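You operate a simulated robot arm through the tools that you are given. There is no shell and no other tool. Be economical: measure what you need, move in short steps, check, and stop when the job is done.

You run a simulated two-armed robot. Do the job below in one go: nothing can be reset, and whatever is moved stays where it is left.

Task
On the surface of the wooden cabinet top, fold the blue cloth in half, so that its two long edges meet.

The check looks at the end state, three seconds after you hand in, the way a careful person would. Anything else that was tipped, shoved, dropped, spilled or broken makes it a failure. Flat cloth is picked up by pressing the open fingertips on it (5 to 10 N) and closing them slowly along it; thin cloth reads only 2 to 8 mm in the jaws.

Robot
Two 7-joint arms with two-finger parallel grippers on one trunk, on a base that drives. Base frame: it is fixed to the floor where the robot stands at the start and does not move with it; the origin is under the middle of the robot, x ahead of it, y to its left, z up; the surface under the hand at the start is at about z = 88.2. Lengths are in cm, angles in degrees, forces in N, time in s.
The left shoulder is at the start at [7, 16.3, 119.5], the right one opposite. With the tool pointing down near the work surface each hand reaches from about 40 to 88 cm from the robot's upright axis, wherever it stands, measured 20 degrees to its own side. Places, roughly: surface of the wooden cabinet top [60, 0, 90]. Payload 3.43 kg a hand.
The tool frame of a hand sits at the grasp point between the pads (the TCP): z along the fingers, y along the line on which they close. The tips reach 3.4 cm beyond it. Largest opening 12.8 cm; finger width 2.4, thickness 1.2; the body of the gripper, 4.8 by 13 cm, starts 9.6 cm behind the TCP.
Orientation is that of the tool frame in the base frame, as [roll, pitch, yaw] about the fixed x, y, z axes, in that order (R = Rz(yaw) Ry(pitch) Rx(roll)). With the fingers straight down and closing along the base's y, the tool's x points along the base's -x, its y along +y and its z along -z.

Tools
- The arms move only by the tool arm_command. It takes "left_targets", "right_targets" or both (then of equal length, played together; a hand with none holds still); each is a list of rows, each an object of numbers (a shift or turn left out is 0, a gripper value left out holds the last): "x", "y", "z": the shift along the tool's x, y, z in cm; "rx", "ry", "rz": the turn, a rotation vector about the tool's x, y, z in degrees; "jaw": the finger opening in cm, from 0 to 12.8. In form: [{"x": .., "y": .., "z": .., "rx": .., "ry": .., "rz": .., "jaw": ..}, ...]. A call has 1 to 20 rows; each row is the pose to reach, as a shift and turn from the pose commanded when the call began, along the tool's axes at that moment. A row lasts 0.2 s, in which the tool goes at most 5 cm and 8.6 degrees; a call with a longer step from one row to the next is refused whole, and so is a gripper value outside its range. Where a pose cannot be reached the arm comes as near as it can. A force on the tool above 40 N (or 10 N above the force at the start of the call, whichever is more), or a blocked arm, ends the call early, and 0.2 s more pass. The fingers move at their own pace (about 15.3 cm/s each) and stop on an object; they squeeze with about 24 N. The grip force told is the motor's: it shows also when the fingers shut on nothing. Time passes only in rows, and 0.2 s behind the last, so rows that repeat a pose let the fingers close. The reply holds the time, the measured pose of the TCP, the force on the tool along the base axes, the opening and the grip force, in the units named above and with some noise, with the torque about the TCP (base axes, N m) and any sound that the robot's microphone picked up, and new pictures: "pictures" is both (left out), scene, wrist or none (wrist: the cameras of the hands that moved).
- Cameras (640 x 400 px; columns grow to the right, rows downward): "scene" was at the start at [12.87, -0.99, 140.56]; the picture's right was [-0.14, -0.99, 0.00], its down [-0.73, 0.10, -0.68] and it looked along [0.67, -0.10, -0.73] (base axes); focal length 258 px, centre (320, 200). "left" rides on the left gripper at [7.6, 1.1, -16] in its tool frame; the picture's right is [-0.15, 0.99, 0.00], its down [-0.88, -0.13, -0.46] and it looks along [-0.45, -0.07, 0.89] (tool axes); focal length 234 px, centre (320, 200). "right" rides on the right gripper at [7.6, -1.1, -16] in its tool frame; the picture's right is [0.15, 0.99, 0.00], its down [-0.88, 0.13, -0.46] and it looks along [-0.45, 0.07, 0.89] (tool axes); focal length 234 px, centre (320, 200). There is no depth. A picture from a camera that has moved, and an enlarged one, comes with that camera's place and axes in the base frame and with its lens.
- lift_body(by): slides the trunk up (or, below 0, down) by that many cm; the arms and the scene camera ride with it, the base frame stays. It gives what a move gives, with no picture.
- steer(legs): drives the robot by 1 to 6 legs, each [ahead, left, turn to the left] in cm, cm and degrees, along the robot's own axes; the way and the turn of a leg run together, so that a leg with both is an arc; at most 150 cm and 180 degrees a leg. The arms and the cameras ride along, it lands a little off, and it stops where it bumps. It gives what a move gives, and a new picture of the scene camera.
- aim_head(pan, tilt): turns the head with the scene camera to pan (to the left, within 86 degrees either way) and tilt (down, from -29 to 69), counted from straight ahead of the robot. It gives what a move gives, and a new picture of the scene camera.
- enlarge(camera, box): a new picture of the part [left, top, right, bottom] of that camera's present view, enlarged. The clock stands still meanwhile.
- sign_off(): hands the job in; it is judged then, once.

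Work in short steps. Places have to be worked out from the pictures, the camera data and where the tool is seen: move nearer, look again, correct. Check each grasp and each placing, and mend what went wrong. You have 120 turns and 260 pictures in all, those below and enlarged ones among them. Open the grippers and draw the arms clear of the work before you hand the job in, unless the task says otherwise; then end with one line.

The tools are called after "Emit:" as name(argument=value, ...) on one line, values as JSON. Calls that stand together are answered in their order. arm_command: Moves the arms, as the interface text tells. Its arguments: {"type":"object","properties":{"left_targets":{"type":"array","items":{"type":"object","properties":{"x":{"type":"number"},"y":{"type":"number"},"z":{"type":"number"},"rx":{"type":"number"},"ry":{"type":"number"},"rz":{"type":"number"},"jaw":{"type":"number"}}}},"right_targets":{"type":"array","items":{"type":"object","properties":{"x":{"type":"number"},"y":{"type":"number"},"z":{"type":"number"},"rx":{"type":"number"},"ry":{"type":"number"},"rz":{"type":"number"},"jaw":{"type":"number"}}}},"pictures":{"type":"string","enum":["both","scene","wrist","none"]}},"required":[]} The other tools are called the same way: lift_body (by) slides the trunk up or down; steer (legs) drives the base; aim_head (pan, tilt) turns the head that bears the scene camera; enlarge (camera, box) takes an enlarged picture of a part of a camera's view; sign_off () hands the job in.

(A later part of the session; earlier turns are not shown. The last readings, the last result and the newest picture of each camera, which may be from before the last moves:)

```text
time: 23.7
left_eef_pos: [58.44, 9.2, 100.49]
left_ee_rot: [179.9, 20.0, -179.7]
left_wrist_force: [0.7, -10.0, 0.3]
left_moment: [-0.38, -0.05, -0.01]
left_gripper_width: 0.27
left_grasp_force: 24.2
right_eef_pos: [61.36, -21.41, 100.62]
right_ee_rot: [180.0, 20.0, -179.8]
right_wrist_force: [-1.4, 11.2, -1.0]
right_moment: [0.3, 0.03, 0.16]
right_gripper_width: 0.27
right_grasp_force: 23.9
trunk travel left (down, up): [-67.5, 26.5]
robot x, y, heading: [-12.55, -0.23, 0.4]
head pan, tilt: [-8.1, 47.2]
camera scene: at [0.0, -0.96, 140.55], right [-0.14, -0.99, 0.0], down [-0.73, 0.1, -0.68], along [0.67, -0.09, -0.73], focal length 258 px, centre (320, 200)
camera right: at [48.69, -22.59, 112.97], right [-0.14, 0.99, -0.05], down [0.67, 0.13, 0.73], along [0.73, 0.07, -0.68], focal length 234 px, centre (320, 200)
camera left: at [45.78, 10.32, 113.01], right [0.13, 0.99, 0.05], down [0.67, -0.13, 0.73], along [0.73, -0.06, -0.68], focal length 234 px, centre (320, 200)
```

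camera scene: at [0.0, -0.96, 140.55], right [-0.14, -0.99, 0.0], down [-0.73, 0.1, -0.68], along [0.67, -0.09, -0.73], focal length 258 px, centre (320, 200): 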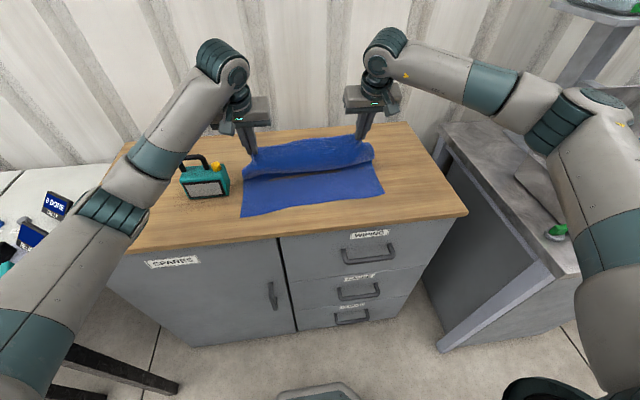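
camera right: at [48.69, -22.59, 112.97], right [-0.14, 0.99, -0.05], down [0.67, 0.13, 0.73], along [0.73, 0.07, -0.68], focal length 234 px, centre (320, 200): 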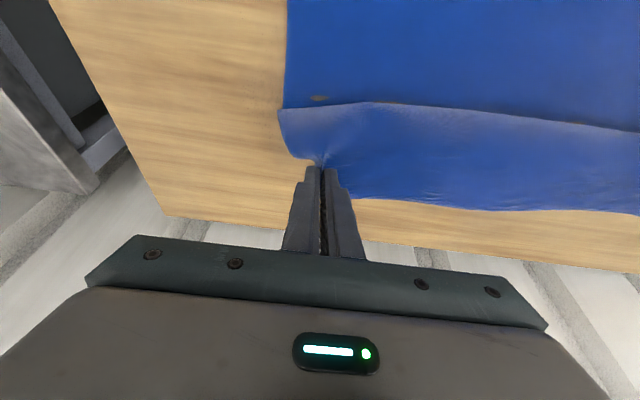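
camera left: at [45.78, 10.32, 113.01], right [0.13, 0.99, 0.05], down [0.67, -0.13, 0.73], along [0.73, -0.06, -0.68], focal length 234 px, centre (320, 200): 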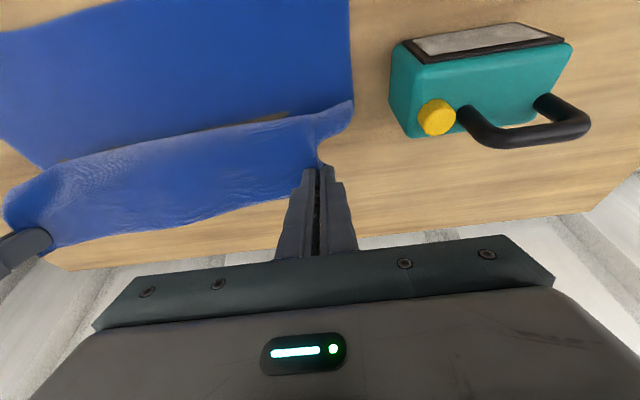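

The curtain now hangs nearly straight over the intended crease. I come down a gentle slack diagonal toward the near edge, increasing the tilt to 38° and easing the sideways tension.

Emit:
arm_command(left_targets=[{"x": 1.9, "y": -0.2, "z": 0, "ry": -2}, {"x": 3.8, "y": -0.4, "z": 0, "ry": -4}, {"x": 5.6, "y": -0.4, "z": 0, "ry": -6}, {"x": 7.47, "y": -0.4, "z": -0.06, "ry": -8}, {"x": 9.1, "y": -0.4, "z": 0.4, "ry": -11}, {"x": 10.7, "y": -0.4, "z": 0.8, "ry": -13}, {"x": 12.3, "y": -0.4, "z": 1.2, "ry": -16}, {"x": 13.9, "y": -0.4, "z": 1.64, "ry": -18}, {"x": 13.9, "y": -0.4, "z": 1.64, "ry": -18}], right_targets=[{"x": 1.9, "y": 0.2, "z": 0, "ry": -2}, {"x": 3.8, "y": 0.4, "z": 0, "ry": -4}, {"x": 5.6, "y": 0.4, "z": 0, "ry": -6}, {"x": 7.43, "y": 0.4, "z": 0.06, "ry": -8}, {"x": 9.1, "y": 0.4, "z": 0.5, "ry": -11}, {"x": 10.7, "y": 0.4, "z": 0.9, "ry": -13}, {"x": 12.3, "y": 0.4, "z": 1.3, "ry": -16}, {"x": 13.9, "y": 0.4, "z": 1.75, "ry": -18}, {"x": 13.9, "y": 0.4, "z": 1.75, "ry": -18}])

```text
time: 25.7
left_eef_pos: [45.9, 8.78, 94.36]
left_ee_rot: [-180.0, 37.9, -179.8]
left_wrist_force: [0.6, -0.8, 0.3]
left_moment: [-0.03, -0.03, 0.0]
left_gripper_width: 0.25
left_grasp_force: 24.3
right_eef_pos: [48.74, -20.93, 94.3]
right_ee_rot: [-180.0, 38.0, -179.8]
right_wrist_force: [0.9, -0.3, -0.4]
right_moment: [-0.04, 0.02, 0.01]
right_gripper_width: 0.26
right_grasp_force: 23.8
trunk travel left (down, up): [-67.5, 26.5]
robot x, y, heading: [-13.13, 0.21, 0.2]
head pan, tilt: [-8.1, 47.2]
camera scene: at [-0.02, -0.95, 140.55], right [-0.14, -0.99, 0.0], down [-0.73, 0.1, -0.68], along [0.67, -0.09, -0.73], focal length 258 px, centre (320, 200)
camera right: at [32.89, -22.28, 102.24], right [-0.12, 0.99, -0.09], down [0.41, 0.13, 0.9], along [0.9, 0.07, -0.42], focal length 234 px, centre (320, 200)
camera left: at [30.04, 9.88, 102.22], right [0.11, 0.99, 0.09], down [0.41, -0.13, 0.9], along [0.9, -0.06, -0.42], focal length 234 px, centre (320, 200)
```

scene: 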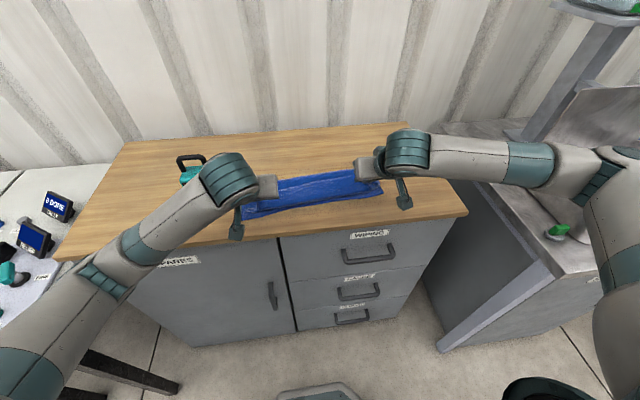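
right: 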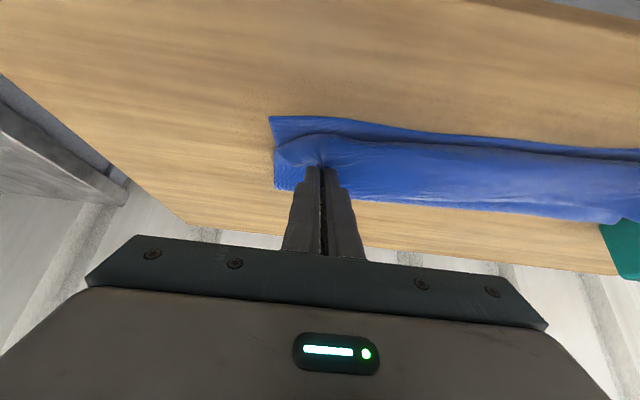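
left: 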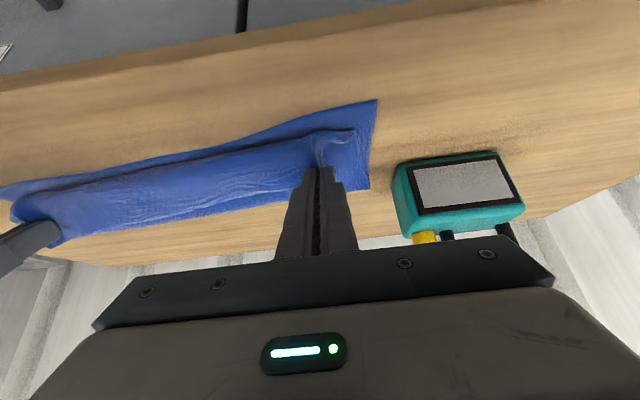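

The creases are now at about 58.2 on the left and 60.9 on the right, which is much better. I bring the hem over the near edge and lower it nearly to the table.

Emit:
arm_command(left_targets=[{"x": 1.3, "z": 0, "ry": -2}, {"x": 2.5, "z": 0, "ry": -5}, {"x": 3.2, "z": 0, "ry": -7}, {"x": 3.6, "z": 0, "ry": -7}, {"x": 3.6, "z": 0, "ry": -7}], right_targets=[{"x": 1.1, "z": 0.1, "ry": -2}, {"x": 2.1, "z": 0.2, "ry": -5}, {"x": 2.8, "z": 0.3, "ry": -7}, {"x": 3.1, "z": 0.35, "ry": -7}, {"x": 3.1, "z": 0.35, "ry": -7}])

```text
time: 26.9
left_eef_pos: [43.02, 8.79, 92.17]
left_ee_rot: [180.0, 45.1, -179.7]
left_wrist_force: [3.5, -1.5, 10.3]
left_moment: [-0.03, -0.11, -0.04]
left_gripper_width: 0.24
left_grasp_force: 23.9
right_eef_pos: [46.49, -21.07, 92.03]
right_ee_rot: [180.0, 45.1, -179.8]
right_wrist_force: [-0.4, 1.8, 1.2]
right_moment: [0.03, -0.05, 0.04]
right_gripper_width: 0.26
right_grasp_force: 23.5
trunk travel left (down, up): [-67.5, 26.5]
robot x, y, heading: [-12.95, -0.07, 0.5]
head pan, tilt: [-8.1, 47.2]
camera scene: at [-0.13, -0.97, 140.58], right [-0.14, -0.99, 0.0], down [-0.73, 0.1, -0.68], along [0.67, -0.09, -0.73], focal length 258 px, centre (320, 200)
camera right: at [29.83, -22.32, 97.98], right [-0.11, 0.99, -0.1], down [0.3, 0.13, 0.95], along [0.95, 0.07, -0.31], focal length 234 px, centre (320, 200)
camera left: at [26.31, 9.86, 98.04], right [0.1, 0.99, 0.1], down [0.3, -0.13, 0.95], along [0.95, -0.06, -0.31], focal length 234 px, centre (320, 200)
```

scene: 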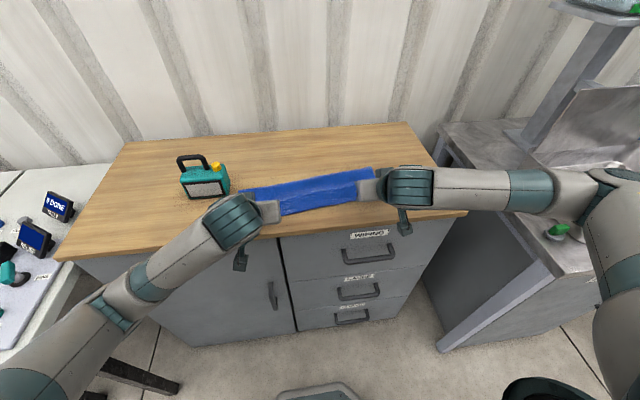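
right: 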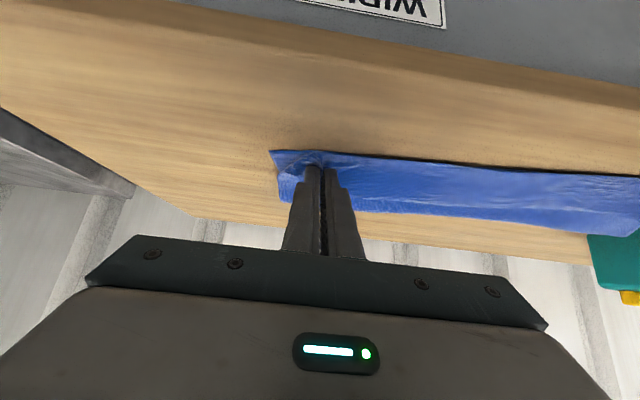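
left: 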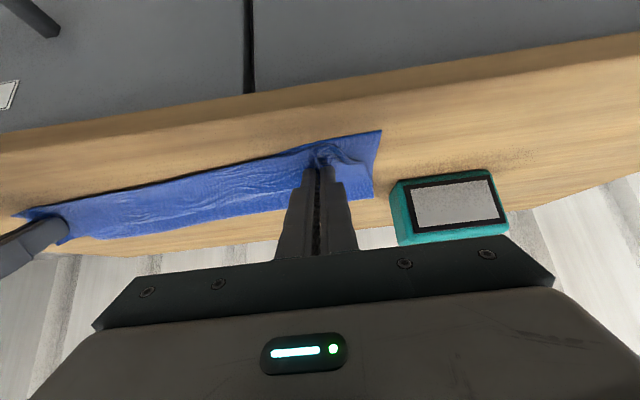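

The hem now appears to be over the near edge. I zoom in before releasing.

Emit:
enlarge(camera="left", box=[0, 90, 420, 270])

Emit:
enlarge(camera="right", box=[240, 110, 640, 270])

Emit:
enlarge(camera="scene", box=[200, 130, 440, 250])

```text
1.52 times, centred on (210, 180) of left
camera zoom: at [26.31, 9.86, 98.04], right [0.1, 0.99, 0.1], down [0.3, -0.13, 0.95], along [0.95, -0.06, -0.31], focal length 357 px, centre (488, 230)
```

zoom: 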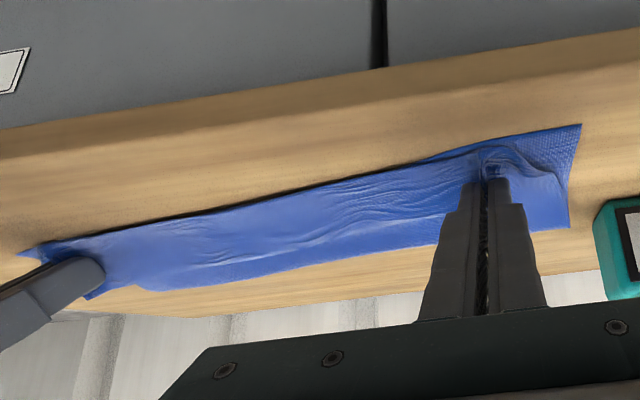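

```text
1.60 times, centred on (440, 190) of right
camera zoom: at [29.83, -22.32, 97.98], right [-0.11, 0.99, -0.1], down [0.3, 0.13, 0.95], along [0.95, 0.07, -0.31], focal length 375 px, centre (128, 216)
```

zoom: 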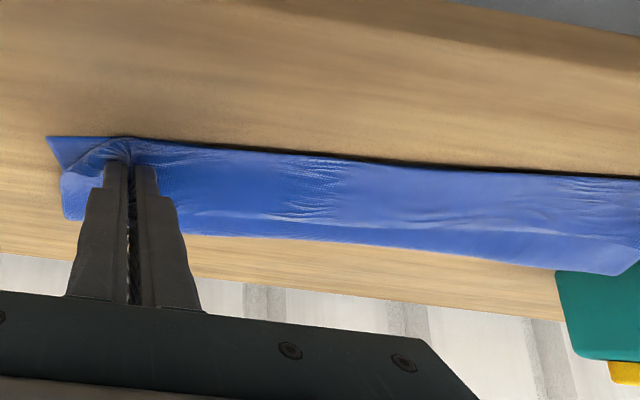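

```text
2.67 times, centred on (320, 190) of scene
camera zoom: at [-0.13, -0.97, 140.58], right [-0.14, -0.99, 0.0], down [-0.73, 0.1, -0.68], along [0.67, -0.09, -0.73], focal length 689 px, centre (320, 227)
```

zoom: 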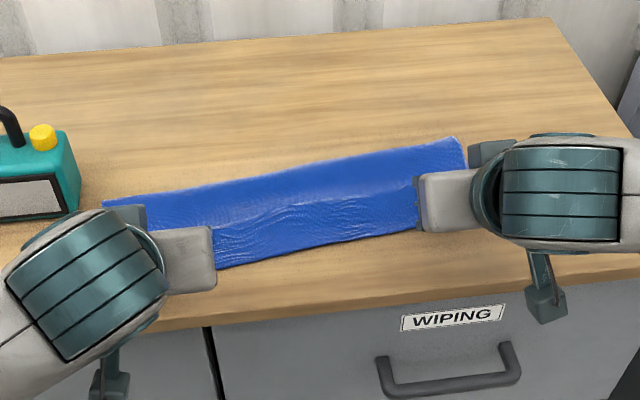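

The top layer lies along the near edge. I open both jaws a little, draw the hands back along the fingers, and look.

Emit:
arm_command(left_targets=[{"jaw": 1}, {"jaw": 2}, {"jaw": 2, "z": -2}, {"jaw": 2, "z": -5}, {"jaw": 2, "z": -9}, {"jaw": 2, "z": -9}], right_targets=[{"jaw": 1}, {"jaw": 2}, {"jaw": 2, "z": -2}, {"jaw": 2, "z": -5}, {"jaw": 2, "z": -9}, {"jaw": 2, "z": -9}])

```text
time: 28.3
left_eef_pos: [37.4, 8.43, 98.36]
left_ee_rot: [179.9, 44.8, -179.7]
left_wrist_force: [0.2, -0.6, -0.1]
left_moment: [-0.02, -0.03, 0.0]
left_gripper_width: 2.0
left_grasp_force: 0.0
left hand out of reach, approached as far as the arm can: row 5, 6
right_eef_pos: [41.61, -20.78, 98.17]
right_ee_rot: [-179.8, 45.0, -179.6]
right_wrist_force: [0.0, 0.5, 0.1]
right_moment: [0.01, 0.02, 0.01]
right_gripper_width: 1.99
right_grasp_force: 0.1
right hand out of reach, approached as far as the arm can: row 5, 6
trunk travel left (down, up): [-67.5, 26.5]
robot x, y, heading: [-12.64, -0.06, 0.5]
head pan, tilt: [-8.1, 47.2]
camera scene: at [0.02, -0.88, 140.55], right [-0.14, -0.99, 0.0], down [-0.73, 0.1, -0.68], along [0.67, -0.09, -0.73], focal length 258 px, centre (320, 200)
camera right: at [24.95, -22.17, 104.06], right [-0.11, 0.99, -0.1], down [0.3, 0.13, 0.94], along [0.95, 0.07, -0.31], focal length 234 px, centre (320, 200)
camera left: at [20.65, 9.54, 104.33], right [0.1, 0.99, 0.1], down [0.3, -0.13, 0.94], along [0.95, -0.06, -0.31], focal length 234 px, centre (320, 200)
```

scene: 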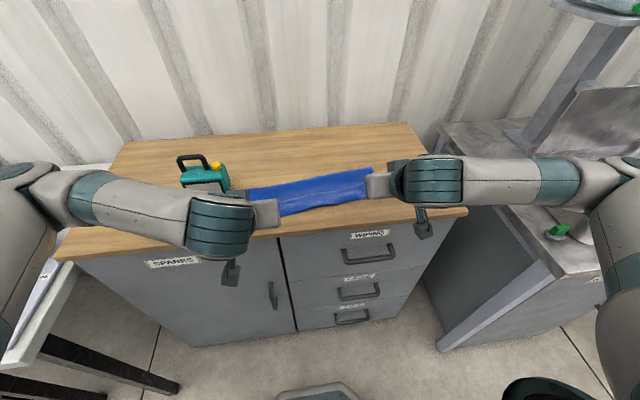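
right: 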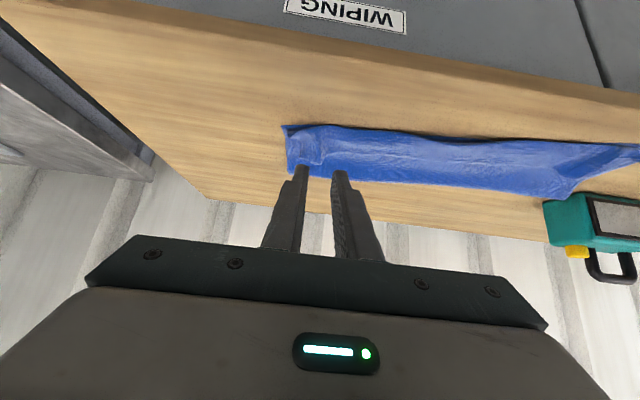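
left: 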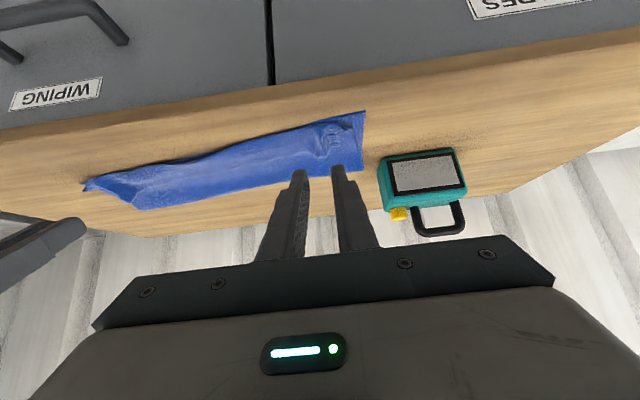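

Both released cleanly. I raise the hands, straighten them and spread them to get a clear view of the fold.

Emit:
arm_command(left_targets=[{"x": -2, "y": 1, "z": -2, "ry": 6}, {"x": -4, "y": 3, "z": -4, "ry": 12}, {"x": -6, "y": 6, "z": -6, "ry": 18}, {"x": -7, "y": 9, "z": -6, "ry": 24}, {"x": -8, "y": 12, "z": -6, "ry": 30}, {"x": -8, "y": 15, "z": -6, "ry": 36}, {"x": -8, "y": 17, "z": -6, "ry": 44}], right_targets=[{"x": -2, "y": -1, "z": -2, "ry": 6}, {"x": -4, "y": -3, "z": -4, "ry": 12}, {"x": -6, "y": -6, "z": -6, "ry": 18}, {"x": -7, "y": -9, "z": -6, "ry": 24}, {"x": -8, "y": -12, "z": -6, "ry": 30}, {"x": -8, "y": -15, "z": -6, "ry": 36}, {"x": -8, "y": -17, "z": -6, "ry": 44}])

Emit:
enlarge(camera="scene", box=[200, 130, 440, 250])

```text
time: 29.9
left_eef_pos: [38.85, 25.24, 108.15]
left_ee_rot: [-180.0, 0.8, -179.8]
left_wrist_force: [0.8, -0.2, 0.4]
left_moment: [-0.03, 0.03, 0.01]
left_gripper_width: 2.03
left_grasp_force: 0.0
right_eef_pos: [43.22, -37.9, 107.87]
right_ee_rot: [179.8, 0.7, -179.6]
right_wrist_force: [0.6, 0.2, -0.9]
right_moment: [-0.02, 0.05, 0.0]
right_gripper_width: 2.0
right_grasp_force: 0.0
trunk travel left (down, up): [-67.5, 26.5]
robot x, y, heading: [-13.02, -0.07, 0.3]
head pan, tilt: [-8.1, 47.2]
camera scene: at [0.12, -0.92, 140.53], right [-0.14, -0.99, 0.0], down [-0.73, 0.1, -0.68], along [0.67, -0.09, -0.73], focal length 258 px, centre (320, 200)
camera right: at [35.43, -39.09, 123.69], right [-0.15, 0.99, 0.0], down [0.87, 0.13, 0.47], along [0.46, 0.07, -0.88], focal length 234 px, centre (320, 200)
camera left: at [30.97, 26.5, 123.98], right [0.14, 0.99, 0.0], down [0.88, -0.13, 0.47], along [0.46, -0.07, -0.88], focal length 234 px, centre (320, 200)
```

scene: 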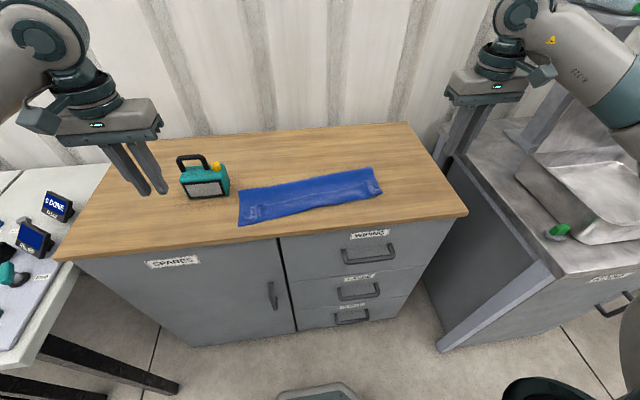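
right: 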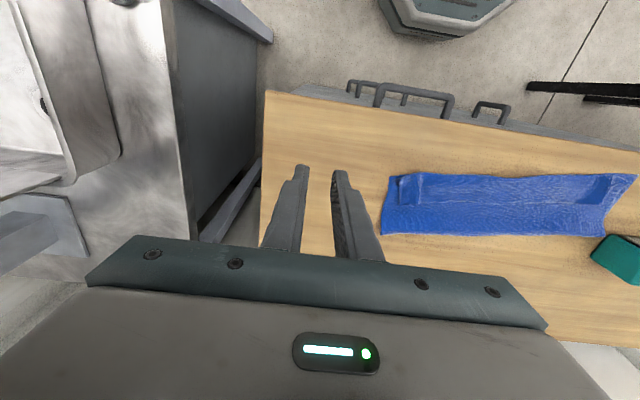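
left: 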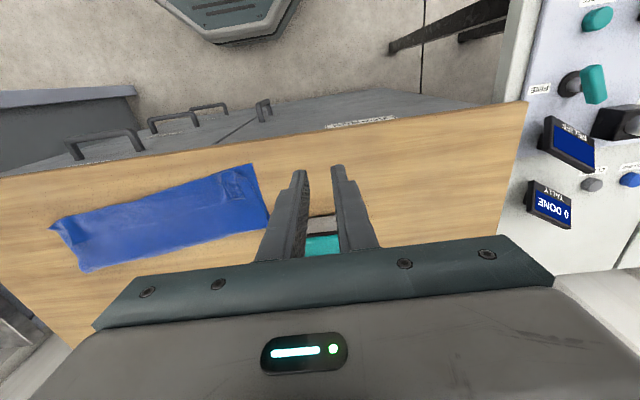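

```text
2.67 times, centred on (320, 190) of scene
camera zoom: at [0.12, -0.92, 140.53], right [-0.14, -0.99, 0.0], down [-0.73, 0.1, -0.68], along [0.67, -0.09, -0.73], focal length 689 px, centre (320, 227)
```

zoom: 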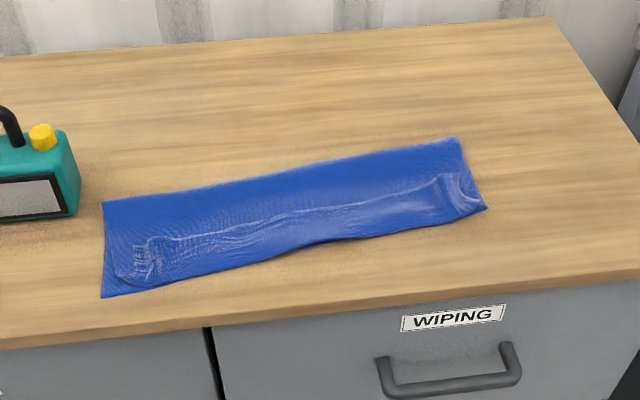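

The fold is close, but a line running parallel to the near edge suggests the hem is turned back as a lip of about 3 cm. I look closer at both ends.

Emit:
enlarge(camera="scene", box=[232, 190, 312, 240])

Emit:
enlarge(camera="scene", box=[312, 165, 392, 215])

Emit:
enlarge(camera="right", box=[370, 150, 640, 250])

Emit:
enlarge(camera="left", box=[40, 140, 280, 290])

```text
8.00 times, centred on (272, 215) of scene
camera zoom: at [0.12, -0.92, 140.53], right [-0.14, -0.99, 0.0], down [-0.73, 0.1, -0.68], along [0.67, -0.09, -0.73], focal length 2067 px, centre (704, 80)
```

zoom: 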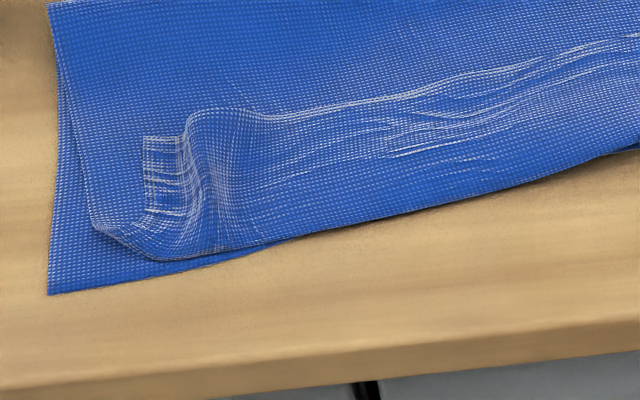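

```text
8.00 times, centred on (352, 190) of scene
camera zoom: at [0.12, -0.92, 140.53], right [-0.14, -0.99, 0.0], down [-0.73, 0.1, -0.68], along [0.67, -0.09, -0.73], focal length 2067 px, centre (64, 280)
```

zoom: 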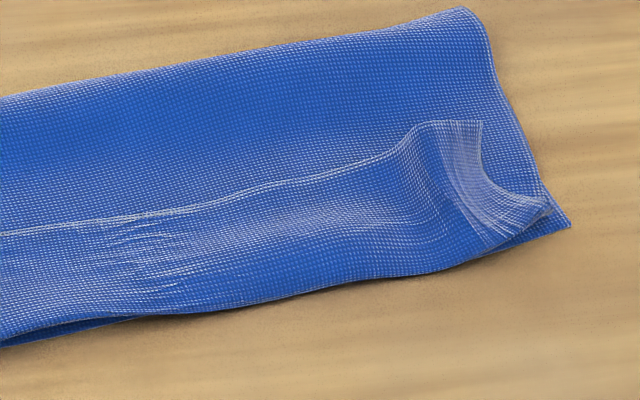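

```text
2.37 times, centred on (505, 200) of right
camera zoom: at [35.43, -39.09, 123.69], right [-0.15, 0.99, 0.0], down [0.87, 0.13, 0.47], along [0.46, 0.07, -0.88], focal length 555 px, centre (-118, 200)
```

zoom: 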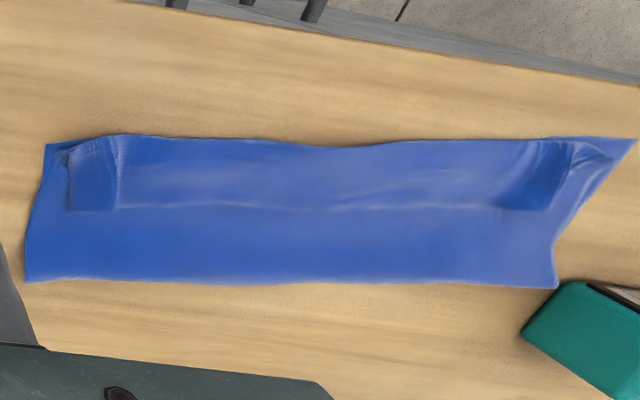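

```text
2.67 times, centred on (160, 215) of left
camera zoom: at [30.97, 26.5, 123.98], right [0.14, 0.99, 0.0], down [0.88, -0.13, 0.47], along [0.46, -0.07, -0.88], focal length 624 px, centre (747, 160)
```

zoom: 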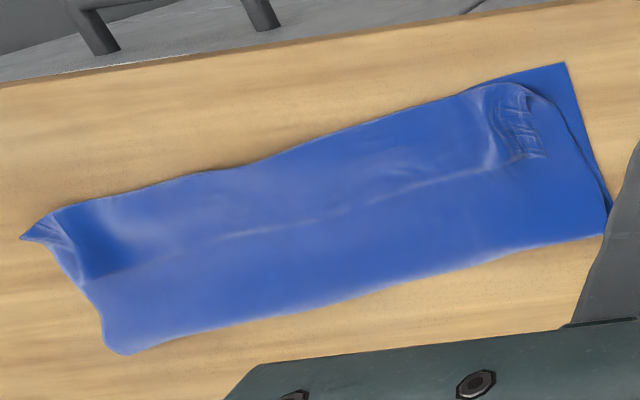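

The hem is turned back by 3–5 cm across the whole width, and the crease is about 2.5 cm short of the middle. I will regrasp the hem, unroll it and fold again with the crease started further out. First I hover over the hem ends, at about [46.5, 9.1] on the left and [51.6, -21.2] on the right.

Emit:
arm_command(left_targets=[{"x": -1.9, "y": -4, "z": 0, "jaw": 3}, {"x": -3.8, "y": -8, "z": 0, "jaw": 4}, {"x": -5.7, "y": -12, "z": 2, "jaw": 4}, {"x": -7.65, "y": -16.1, "z": 4, "jaw": 4}, {"x": -7.65, "y": -16.1, "z": 8, "jaw": 4}, {"x": -7.65, "y": -16.1, "z": 12, "jaw": 4}, {"x": -7.65, "y": -16.1, "z": 12, "jaw": 4}], right_targets=[{"x": -2.1, "y": 4, "z": 0, "jaw": 3}, {"x": -4.2, "y": 8, "z": 0, "jaw": 4}, {"x": -6.3, "y": 12.4, "z": 2, "jaw": 4}, {"x": -8.4, "y": 16.7, "z": 4, "jaw": 4}, {"x": -8.4, "y": 16.7, "z": 8, "jaw": 4}, {"x": -8.4, "y": 16.7, "z": 11.8, "jaw": 4}, {"x": -8.4, "y": 16.7, "z": 11.8, "jaw": 4}], pictures="wrist")

```text
refused: row 3 steps farther than a row can; nothing moved
```

One row was too long, so I split the steps.

Emit:
arm_command(left_targets=[{"x": -1.5, "y": -3.2, "z": 0, "jaw": 3}, {"x": -3, "y": -6.4, "z": 0, "jaw": 4}, {"x": -4.5, "y": -9.6, "z": 1, "jaw": 4}, {"x": -6, "y": -12.8, "z": 2, "jaw": 4}, {"x": -7.65, "y": -16.1, "z": 4, "jaw": 4}, {"x": -7.65, "y": -16.1, "z": 8, "jaw": 4}, {"x": -7.65, "y": -16.1, "z": 12, "jaw": 4}, {"x": -7.65, "y": -16.1, "z": 12, "jaw": 4}], right_targets=[{"x": -1.7, "y": 3.3, "z": 0, "jaw": 3}, {"x": -3.4, "y": 6.6, "z": 0, "jaw": 4}, {"x": -5, "y": 9.9, "z": 1, "jaw": 4}, {"x": -6.7, "y": 13.3, "z": 2, "jaw": 4}, {"x": -8.4, "y": 16.7, "z": 4, "jaw": 4}, {"x": -8.4, "y": 16.7, "z": 8, "jaw": 4}, {"x": -8.4, "y": 16.7, "z": 11.8, "jaw": 4}, {"x": -8.4, "y": 16.7, "z": 11.8, "jaw": 4}], pictures="wrist")

Emit:
enlarge(camera="right", box=[240, 80, 440, 205])

Emit:
enlarge(camera="left", box=[200, 80, 400, 205])

```text
time: 31.7
left_eef_pos: [46.4, 9.36, 96.42]
left_ee_rot: [-180.0, 1.0, -179.6]
left_wrist_force: [0.1, 0.3, 0.0]
left_moment: [-0.02, -0.01, 0.02]
left_gripper_width: 3.98
left_grasp_force: 0.0
right_eef_pos: [51.74, -20.9, 96.38]
right_ee_rot: [179.9, 1.0, -179.8]
right_wrist_force: [0.1, 0.1, 0.5]
right_moment: [-0.04, 0.01, 0.03]
right_gripper_width: 4.0
right_grasp_force: 0.1
trunk travel left (down, up): [-67.5, 26.5]
robot x, y, heading: [-12.85, -0.01, 0.4]
head pan, tilt: [-8.1, 47.2]
camera right: at [43.76, -22.25, 112.32], right [-0.15, 0.99, 0.0], down [0.87, 0.13, 0.47], along [0.47, 0.07, -0.88], focal length 234 px, centre (320, 200)
camera left: at [38.56, 10.44, 112.29], right [0.14, 0.99, 0.0], down [0.87, -0.13, 0.47], along [0.47, -0.06, -0.88], focal length 234 px, centre (320, 200)
```

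right: 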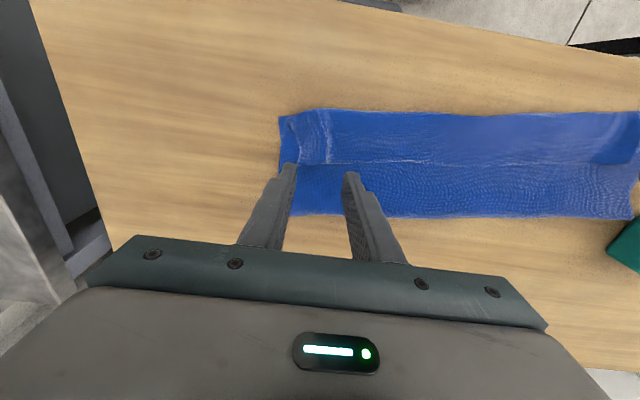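
left: 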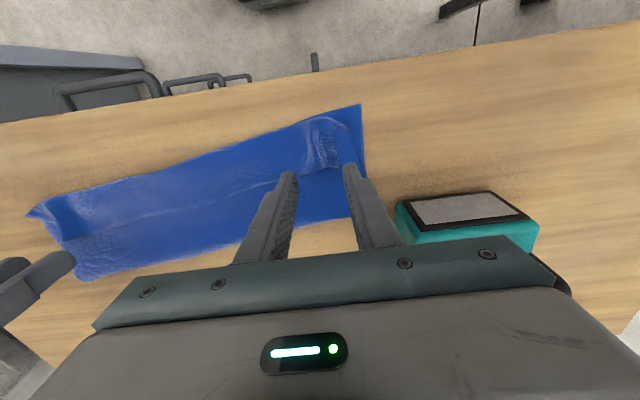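

```text
3.20 times, centred on (340, 142) of right
camera zoom: at [43.76, -22.25, 112.32], right [-0.15, 0.99, 0.0], down [0.87, 0.13, 0.47], along [0.47, 0.07, -0.88], focal length 749 px, centre (256, 384)
```

zoom: 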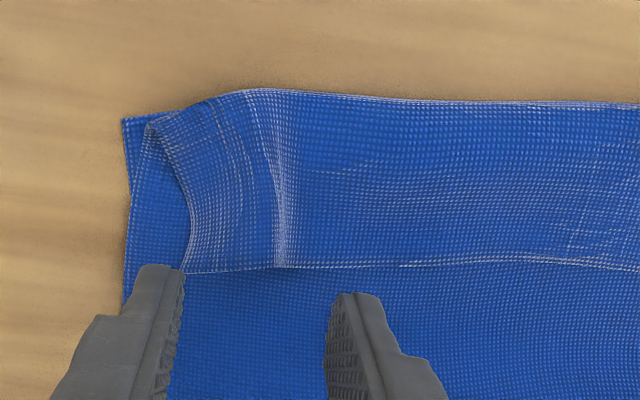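

```text
3.20 times, centred on (300, 142) of left
camera zoom: at [38.56, 10.44, 112.29], right [0.14, 0.99, 0.0], down [0.87, -0.13, 0.47], along [0.47, -0.06, -0.88], focal length 749 px, centre (384, 384)
```

zoom: 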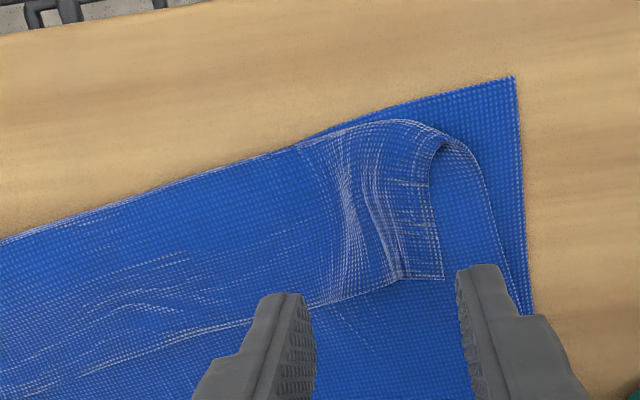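

The pictures clearly show the hem corners at about [47.5, 11.3] on the left and [52.4, -23.3] on the right. I adjust the hands slightly and lower them to light contact.

Emit:
arm_command(left_targets=[{"x": 0.0, "y": -0.8, "z": 1.5}, {"x": 0.0, "y": -0.8, "z": 3.2}, {"x": 0.0, "y": -0.8, "z": 3.9}, {"x": 0.0, "y": -0.8, "z": 4.25}, {"x": 0.0, "y": -0.8, "z": 4.25}], right_targets=[{"x": 0.4, "y": 0.7, "z": 1.5}, {"x": 0.4, "y": 0.7, "z": 3.2}, {"x": 0.4, "y": 0.7, "z": 3.9}, {"x": 0.4, "y": 0.7, "z": 4.25}, {"x": 0.4, "y": 0.7, "z": 4.25}], pictures="none")

```text
time: 32.9
left_eef_pos: [46.62, 8.46, 92.23]
left_ee_rot: [180.0, 1.0, -179.6]
left_wrist_force: [-0.9, 0.2, 0.1]
left_moment: [0.0, 0.0, 0.03]
left_gripper_width: 3.99
left_grasp_force: 0.1
right_eef_pos: [51.47, -20.36, 92.06]
right_ee_rot: [180.0, 1.0, -179.8]
right_wrist_force: [0.3, 0.0, 0.0]
right_moment: [0.02, 0.01, -0.05]
right_gripper_width: 4.02
right_grasp_force: 0.0
trunk travel left (down, up): [-67.5, 26.5]
robot x, y, heading: [-12.82, -0.1, 0.3]
head pan, tilt: [-8.1, 47.2]
```

There is no contact yet, so I go down a little further.

Emit:
arm_command(left_targets=[{"z": 0.15}, {"z": 0.3}, {"z": 0.3}], right_targets=[{"z": 0.1}, {"z": 0.2}, {"z": 0.2}], pictures="none")

```text
time: 33.7
left_eef_pos: [46.76, 8.46, 91.94]
left_ee_rot: [-179.9, 1.1, -179.6]
left_wrist_force: [0.9, -1.3, 5.9]
left_moment: [-0.02, 0.03, -0.01]
left_gripper_width: 3.99
left_grasp_force: 0.0
right_eef_pos: [51.39, -20.43, 92.12]
right_ee_rot: [-180.0, 1.1, -179.9]
right_wrist_force: [0.2, 0.3, 3.2]
right_moment: [-0.05, -0.02, 0.02]
right_gripper_width: 3.98
right_grasp_force: 0.0
trunk travel left (down, up): [-67.5, 26.5]
robot x, y, heading: [-12.77, -0.06, -0.0]
head pan, tilt: [-8.1, 47.2]
```

The contact is light, at 6 and 3 N. I close slowly so that only the top lip gathers.

Emit:
arm_command(left_targets=[{"jaw": 3.6}, {"jaw": 3.2}, {"jaw": 2.8}, {"jaw": 2.4}, {"jaw": 2.0}, {"jaw": 1.6}], right_targets=[{"z": 0.05, "jaw": 3.6}, {"z": 0.05, "jaw": 3.2}, {"z": 0.05, "jaw": 2.8}, {"z": 0.05, "jaw": 2.4}, {"z": 0.05, "jaw": 2.0}, {"z": 0.05, "jaw": 1.6}], pictures="none")

Emit:
enlarge(camera="right", box=[240, 80, 440, 205])

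Emit:
enlarge(camera="left", box=[200, 80, 400, 205])

```text
time: 35.1
left_eef_pos: [46.61, 8.46, 91.79]
left_ee_rot: [180.0, 0.9, -179.7]
left_wrist_force: [0.0, -1.5, 7.7]
left_moment: [-0.04, 0.08, -0.02]
left_gripper_width: 1.44
left_grasp_force: 0.1
right_eef_pos: [51.27, -20.58, 91.92]
right_ee_rot: [-180.0, 1.0, -179.8]
right_wrist_force: [-0.5, 0.9, 3.3]
right_moment: [-0.02, 0.0, -0.02]
right_gripper_width: 1.52
right_grasp_force: 0.1
trunk travel left (down, up): [-67.5, 26.5]
robot x, y, heading: [-13.08, -0.29, 0.3]
head pan, tilt: [-8.1, 47.2]
```

```text
3.20 times, centred on (340, 142) of right
camera zoom: at [43.4, -21.68, 107.81], right [-0.15, 0.99, 0.0], down [0.87, 0.13, 0.47], along [0.47, 0.07, -0.88], focal length 749 px, centre (256, 384)
```

zoom: 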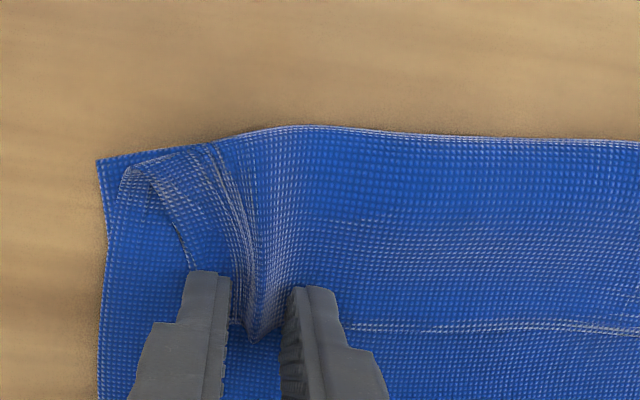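

```text
3.20 times, centred on (300, 142) of left
camera zoom: at [38.65, 9.66, 107.7], right [0.14, 0.99, 0.0], down [0.87, -0.13, 0.47], along [0.47, -0.06, -0.88], focal length 749 px, centre (384, 384)
```

zoom: 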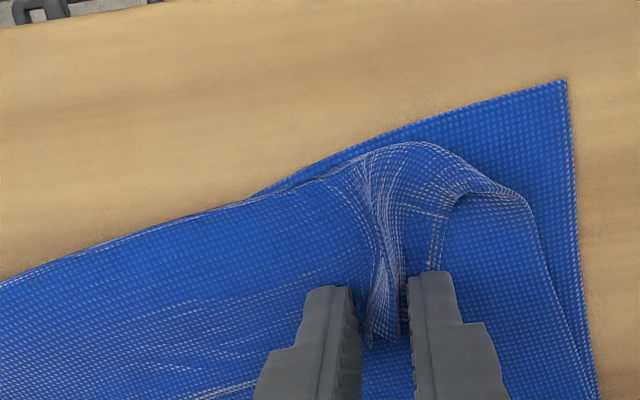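

The top lip alone is gathering in both hands. I finish closing and lift slightly.

Emit:
arm_command(left_targets=[{"jaw": 1.2}, {"jaw": 0.8}, {"jaw": 0.4}, {"jaw": 0}, {"jaw": 0}, {"jaw": 0}, {"jaw": 0, "z": -1, "y": -0.3}, {"jaw": 0, "z": -3, "y": -0.3}, {"jaw": 0, "z": -5, "y": -0.3}, {"jaw": 0, "z": -5, "y": -0.3}], right_targets=[{"jaw": 1.2}, {"jaw": 0.8}, {"jaw": 0.4}, {"jaw": 0}, {"jaw": 0}, {"jaw": 0}, {"jaw": 0, "z": -1, "y": 0.3}, {"jaw": 0, "z": -3, "y": 0.3}, {"jaw": 0, "z": -5, "y": 0.3}, {"jaw": 0, "z": -5, "y": 0.3}])

```text
time: 37.3
left_eef_pos: [46.53, 8.24, 96.81]
left_ee_rot: [179.9, 0.8, -179.7]
left_wrist_force: [0.0, -0.3, -0.7]
left_moment: [-0.01, 0.03, 0.0]
left_gripper_width: 0.24
left_grasp_force: 24.2
right_eef_pos: [51.16, -20.25, 96.87]
right_ee_rot: [179.9, 0.9, -179.8]
right_wrist_force: [-0.2, 0.1, 0.3]
right_moment: [0.0, -0.01, 0.01]
right_gripper_width: 0.26
right_grasp_force: 24.1
trunk travel left (down, up): [-67.5, 26.5]
robot x, y, heading: [-12.49, 0.17, 0.1]
head pan, tilt: [-8.1, 47.2]
camera scene: at [-0.02, -0.97, 140.55], right [-0.14, -0.99, 0.0], down [-0.73, 0.1, -0.68], along [0.67, -0.09, -0.73], focal length 258 px, centre (320, 200)
camera right: at [43.43, -21.37, 112.76], right [-0.15, 0.99, 0.0], down [0.87, 0.13, 0.47], along [0.47, 0.07, -0.88], focal length 234 px, centre (320, 200)
camera left: at [38.62, 9.42, 112.57], right [0.14, 0.99, 0.0], down [0.87, -0.13, 0.47], along [0.47, -0.06, -0.88], focal length 234 px, centre (320, 200)
```

scene: 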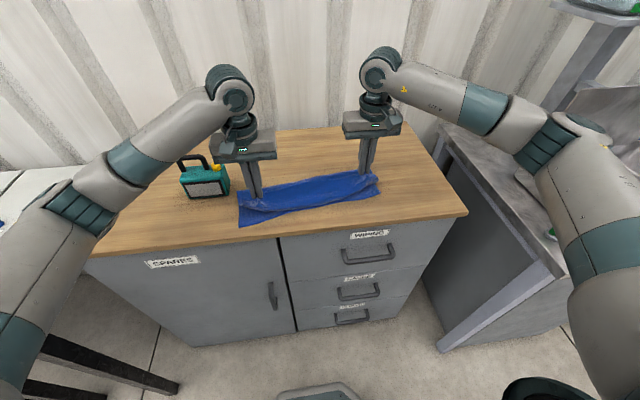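
right: 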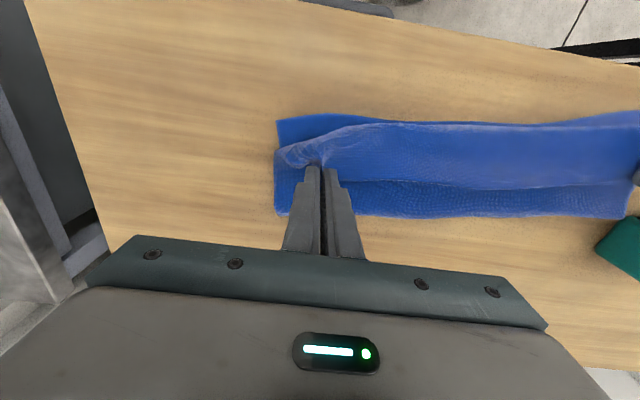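
left: 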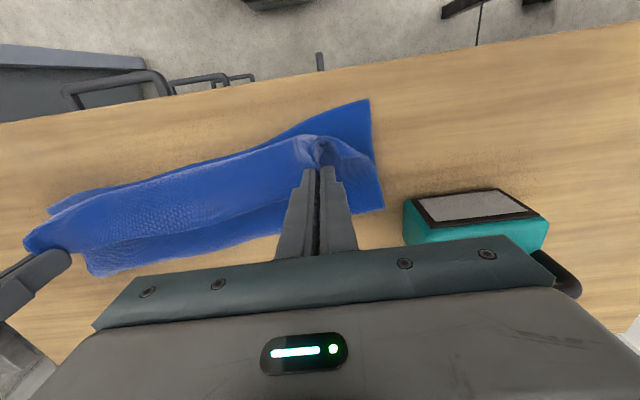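

Only the hem is in the grips, reading 2.4 and 2.6 mm. I lift it and carry it out to x ≈ 66–68 to unroll.

Emit:
arm_command(left_targets=[{"x": -1.5, "z": -3, "ry": -3}, {"x": -4.5, "z": -5.5, "ry": -6}, {"x": -8, "z": -6, "ry": -9}, {"x": -11, "z": -6, "ry": -12}, {"x": -14, "z": -5.5, "ry": -15}, {"x": -17, "z": -5, "ry": -18}, {"x": -19.5, "z": -4.4, "ry": -20}, {"x": -19.5, "z": -4.4, "ry": -20}], right_targets=[{"x": -1.5, "z": -3, "ry": -3}, {"x": -4, "z": -5.5, "ry": -6}, {"x": -7, "z": -6, "ry": -9}, {"x": -10, "z": -6, "ry": -12}, {"x": -13, "z": -5.5, "ry": -15}, {"x": -15.5, "z": -5, "ry": -18}, {"x": -17.1, "z": -4.4, "ry": -20}, {"x": -17.1, "z": -4.4, "ry": -20}])

```text
time: 39.1
left_eef_pos: [65.91, 8.36, 101.69]
left_ee_rot: [180.0, 21.0, -179.8]
left_wrist_force: [-0.6, 0.2, -0.6]
left_moment: [0.03, -0.05, 0.01]
left_gripper_width: 0.27
left_grasp_force: 24.2
right_eef_pos: [68.5, -20.11, 101.61]
right_ee_rot: [180.0, 20.9, -179.8]
right_wrist_force: [-0.9, 1.0, 0.3]
right_moment: [0.02, 0.0, -0.02]
right_gripper_width: 0.24
right_grasp_force: 23.8
trunk travel left (down, up): [-67.5, 26.5]
robot x, y, heading: [-13.26, 0.05, -0.0]
head pan, tilt: [-8.1, 47.2]
camera scene: at [-0.09, -0.95, 140.56], right [-0.14, -0.99, 0.0], down [-0.73, 0.1, -0.68], along [0.67, -0.09, -0.73], focal length 258 px, centre (320, 200)
camera right: at [55.53, -21.34, 113.8], right [-0.14, 0.99, -0.05], down [0.66, 0.13, 0.74], along [0.74, 0.07, -0.67], focal length 234 px, centre (320, 200)
camera left: at [53.0, 9.53, 113.82], right [0.13, 0.99, 0.05], down [0.66, -0.13, 0.74], along [0.74, -0.06, -0.67], focal length 234 px, centre (320, 200)
```

scene: 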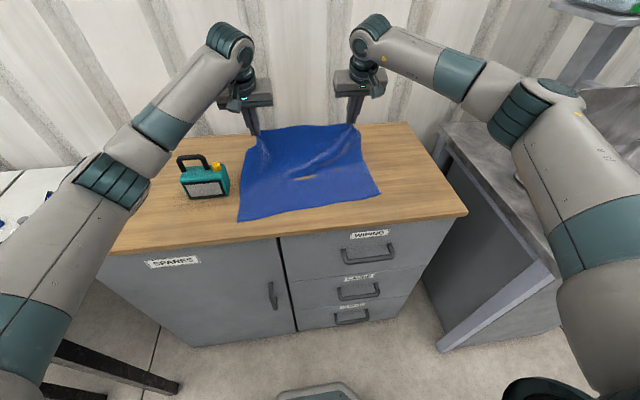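
right: 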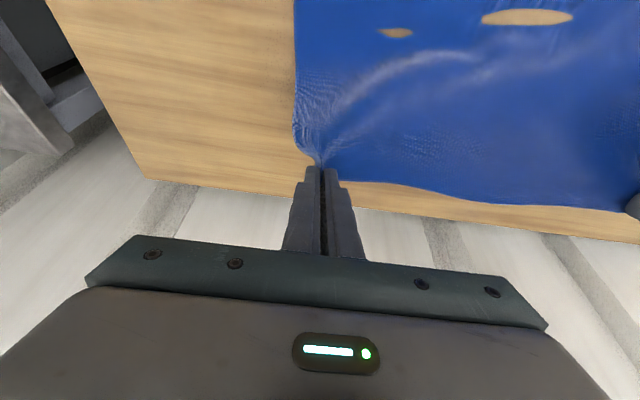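
left: 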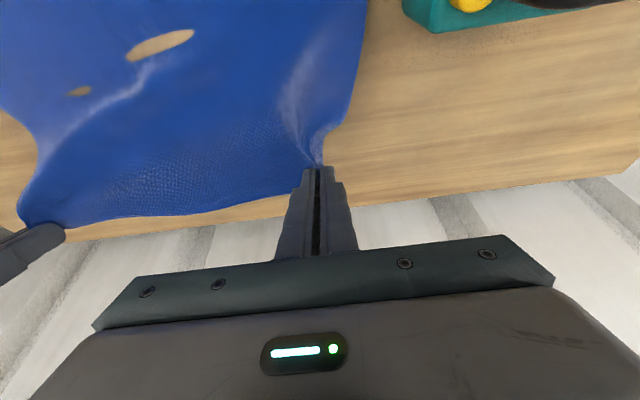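

The cloth is unrolled. I spread the grips slightly to straighten the hem and return to tips at about x = 62 and 64.5 at a low height, setting a crease further out.

Emit:
arm_command(left_targets=[{"y": 0.9}, {"x": 1.2, "y": 0.9, "z": 0.3}, {"x": 2.4, "y": 0.9, "z": 0.6}, {"x": 3.6, "y": 0.9, "z": 1}, {"x": 4.8, "y": 0.9, "z": 1.3}, {"x": 6.08, "y": 0.9, "z": 1.63}, {"x": 6.08, "y": 0.9, "z": 1.63}], right_targets=[{"y": -0.9}, {"x": 1.2, "y": -0.9, "z": 0.3}, {"x": 2.4, "y": -0.9, "z": 0.6}, {"x": 3.6, "y": -0.9, "z": 0.9}, {"x": 4.8, "y": -0.9, "z": 1.2}, {"x": 6.15, "y": -0.9, "z": 1.5}, {"x": 6.15, "y": -0.9, "z": 1.5}])

```text
time: 40.7
left_eef_pos: [60.88, 9.18, 97.85]
left_ee_rot: [-180.0, 21.0, -179.8]
left_wrist_force: [1.4, -15.5, -0.3]
left_moment: [-0.44, -0.03, -0.36]
left_gripper_width: 0.28
left_grasp_force: 23.8
right_eef_pos: [62.97, -21.04, 97.9]
right_ee_rot: [179.9, 20.9, -179.7]
right_wrist_force: [-0.4, 15.3, 0.1]
right_moment: [0.52, 0.01, 0.21]
right_gripper_width: 0.25
right_grasp_force: 24.1
trunk travel left (down, up): [-67.5, 26.5]
robot x, y, heading: [-13.16, -0.18, 0.1]
head pan, tilt: [-8.1, 47.2]
camera scene: at [-0.02, -0.94, 140.55], right [-0.14, -0.99, 0.0], down [-0.73, 0.1, -0.68], along [0.67, -0.09, -0.73], focal length 258 px, centre (320, 200)
camera right: at [50.17, -22.23, 110.22], right [-0.14, 0.99, -0.05], down [0.66, 0.13, 0.74], along [0.74, 0.07, -0.67], focal length 234 px, centre (320, 200)
camera left: at [48.08, 10.37, 109.95], right [0.13, 0.99, 0.05], down [0.66, -0.13, 0.74], along [0.74, -0.06, -0.67], focal length 234 px, centre (320, 200)
```

scene: 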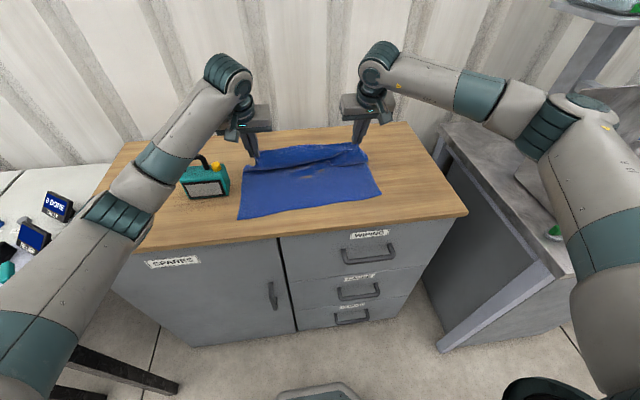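
right: 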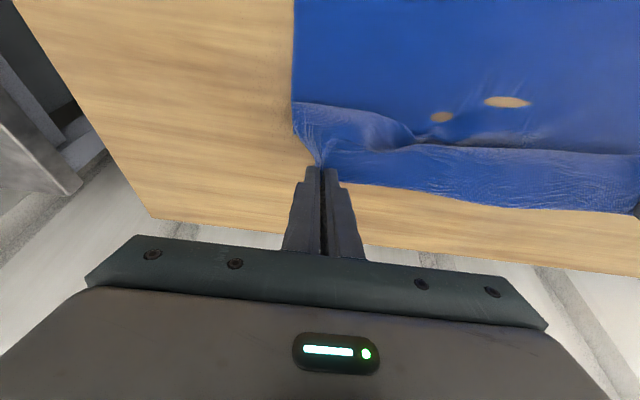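
left: 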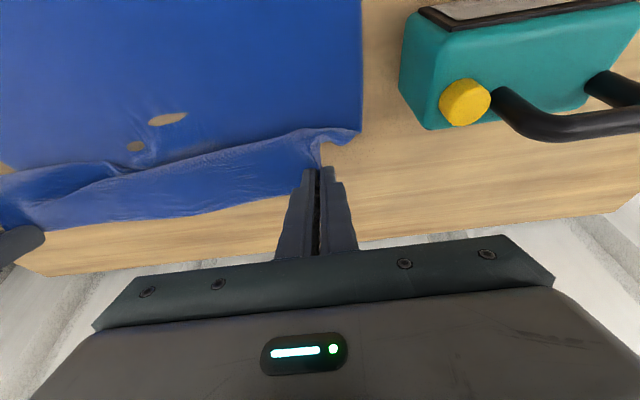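

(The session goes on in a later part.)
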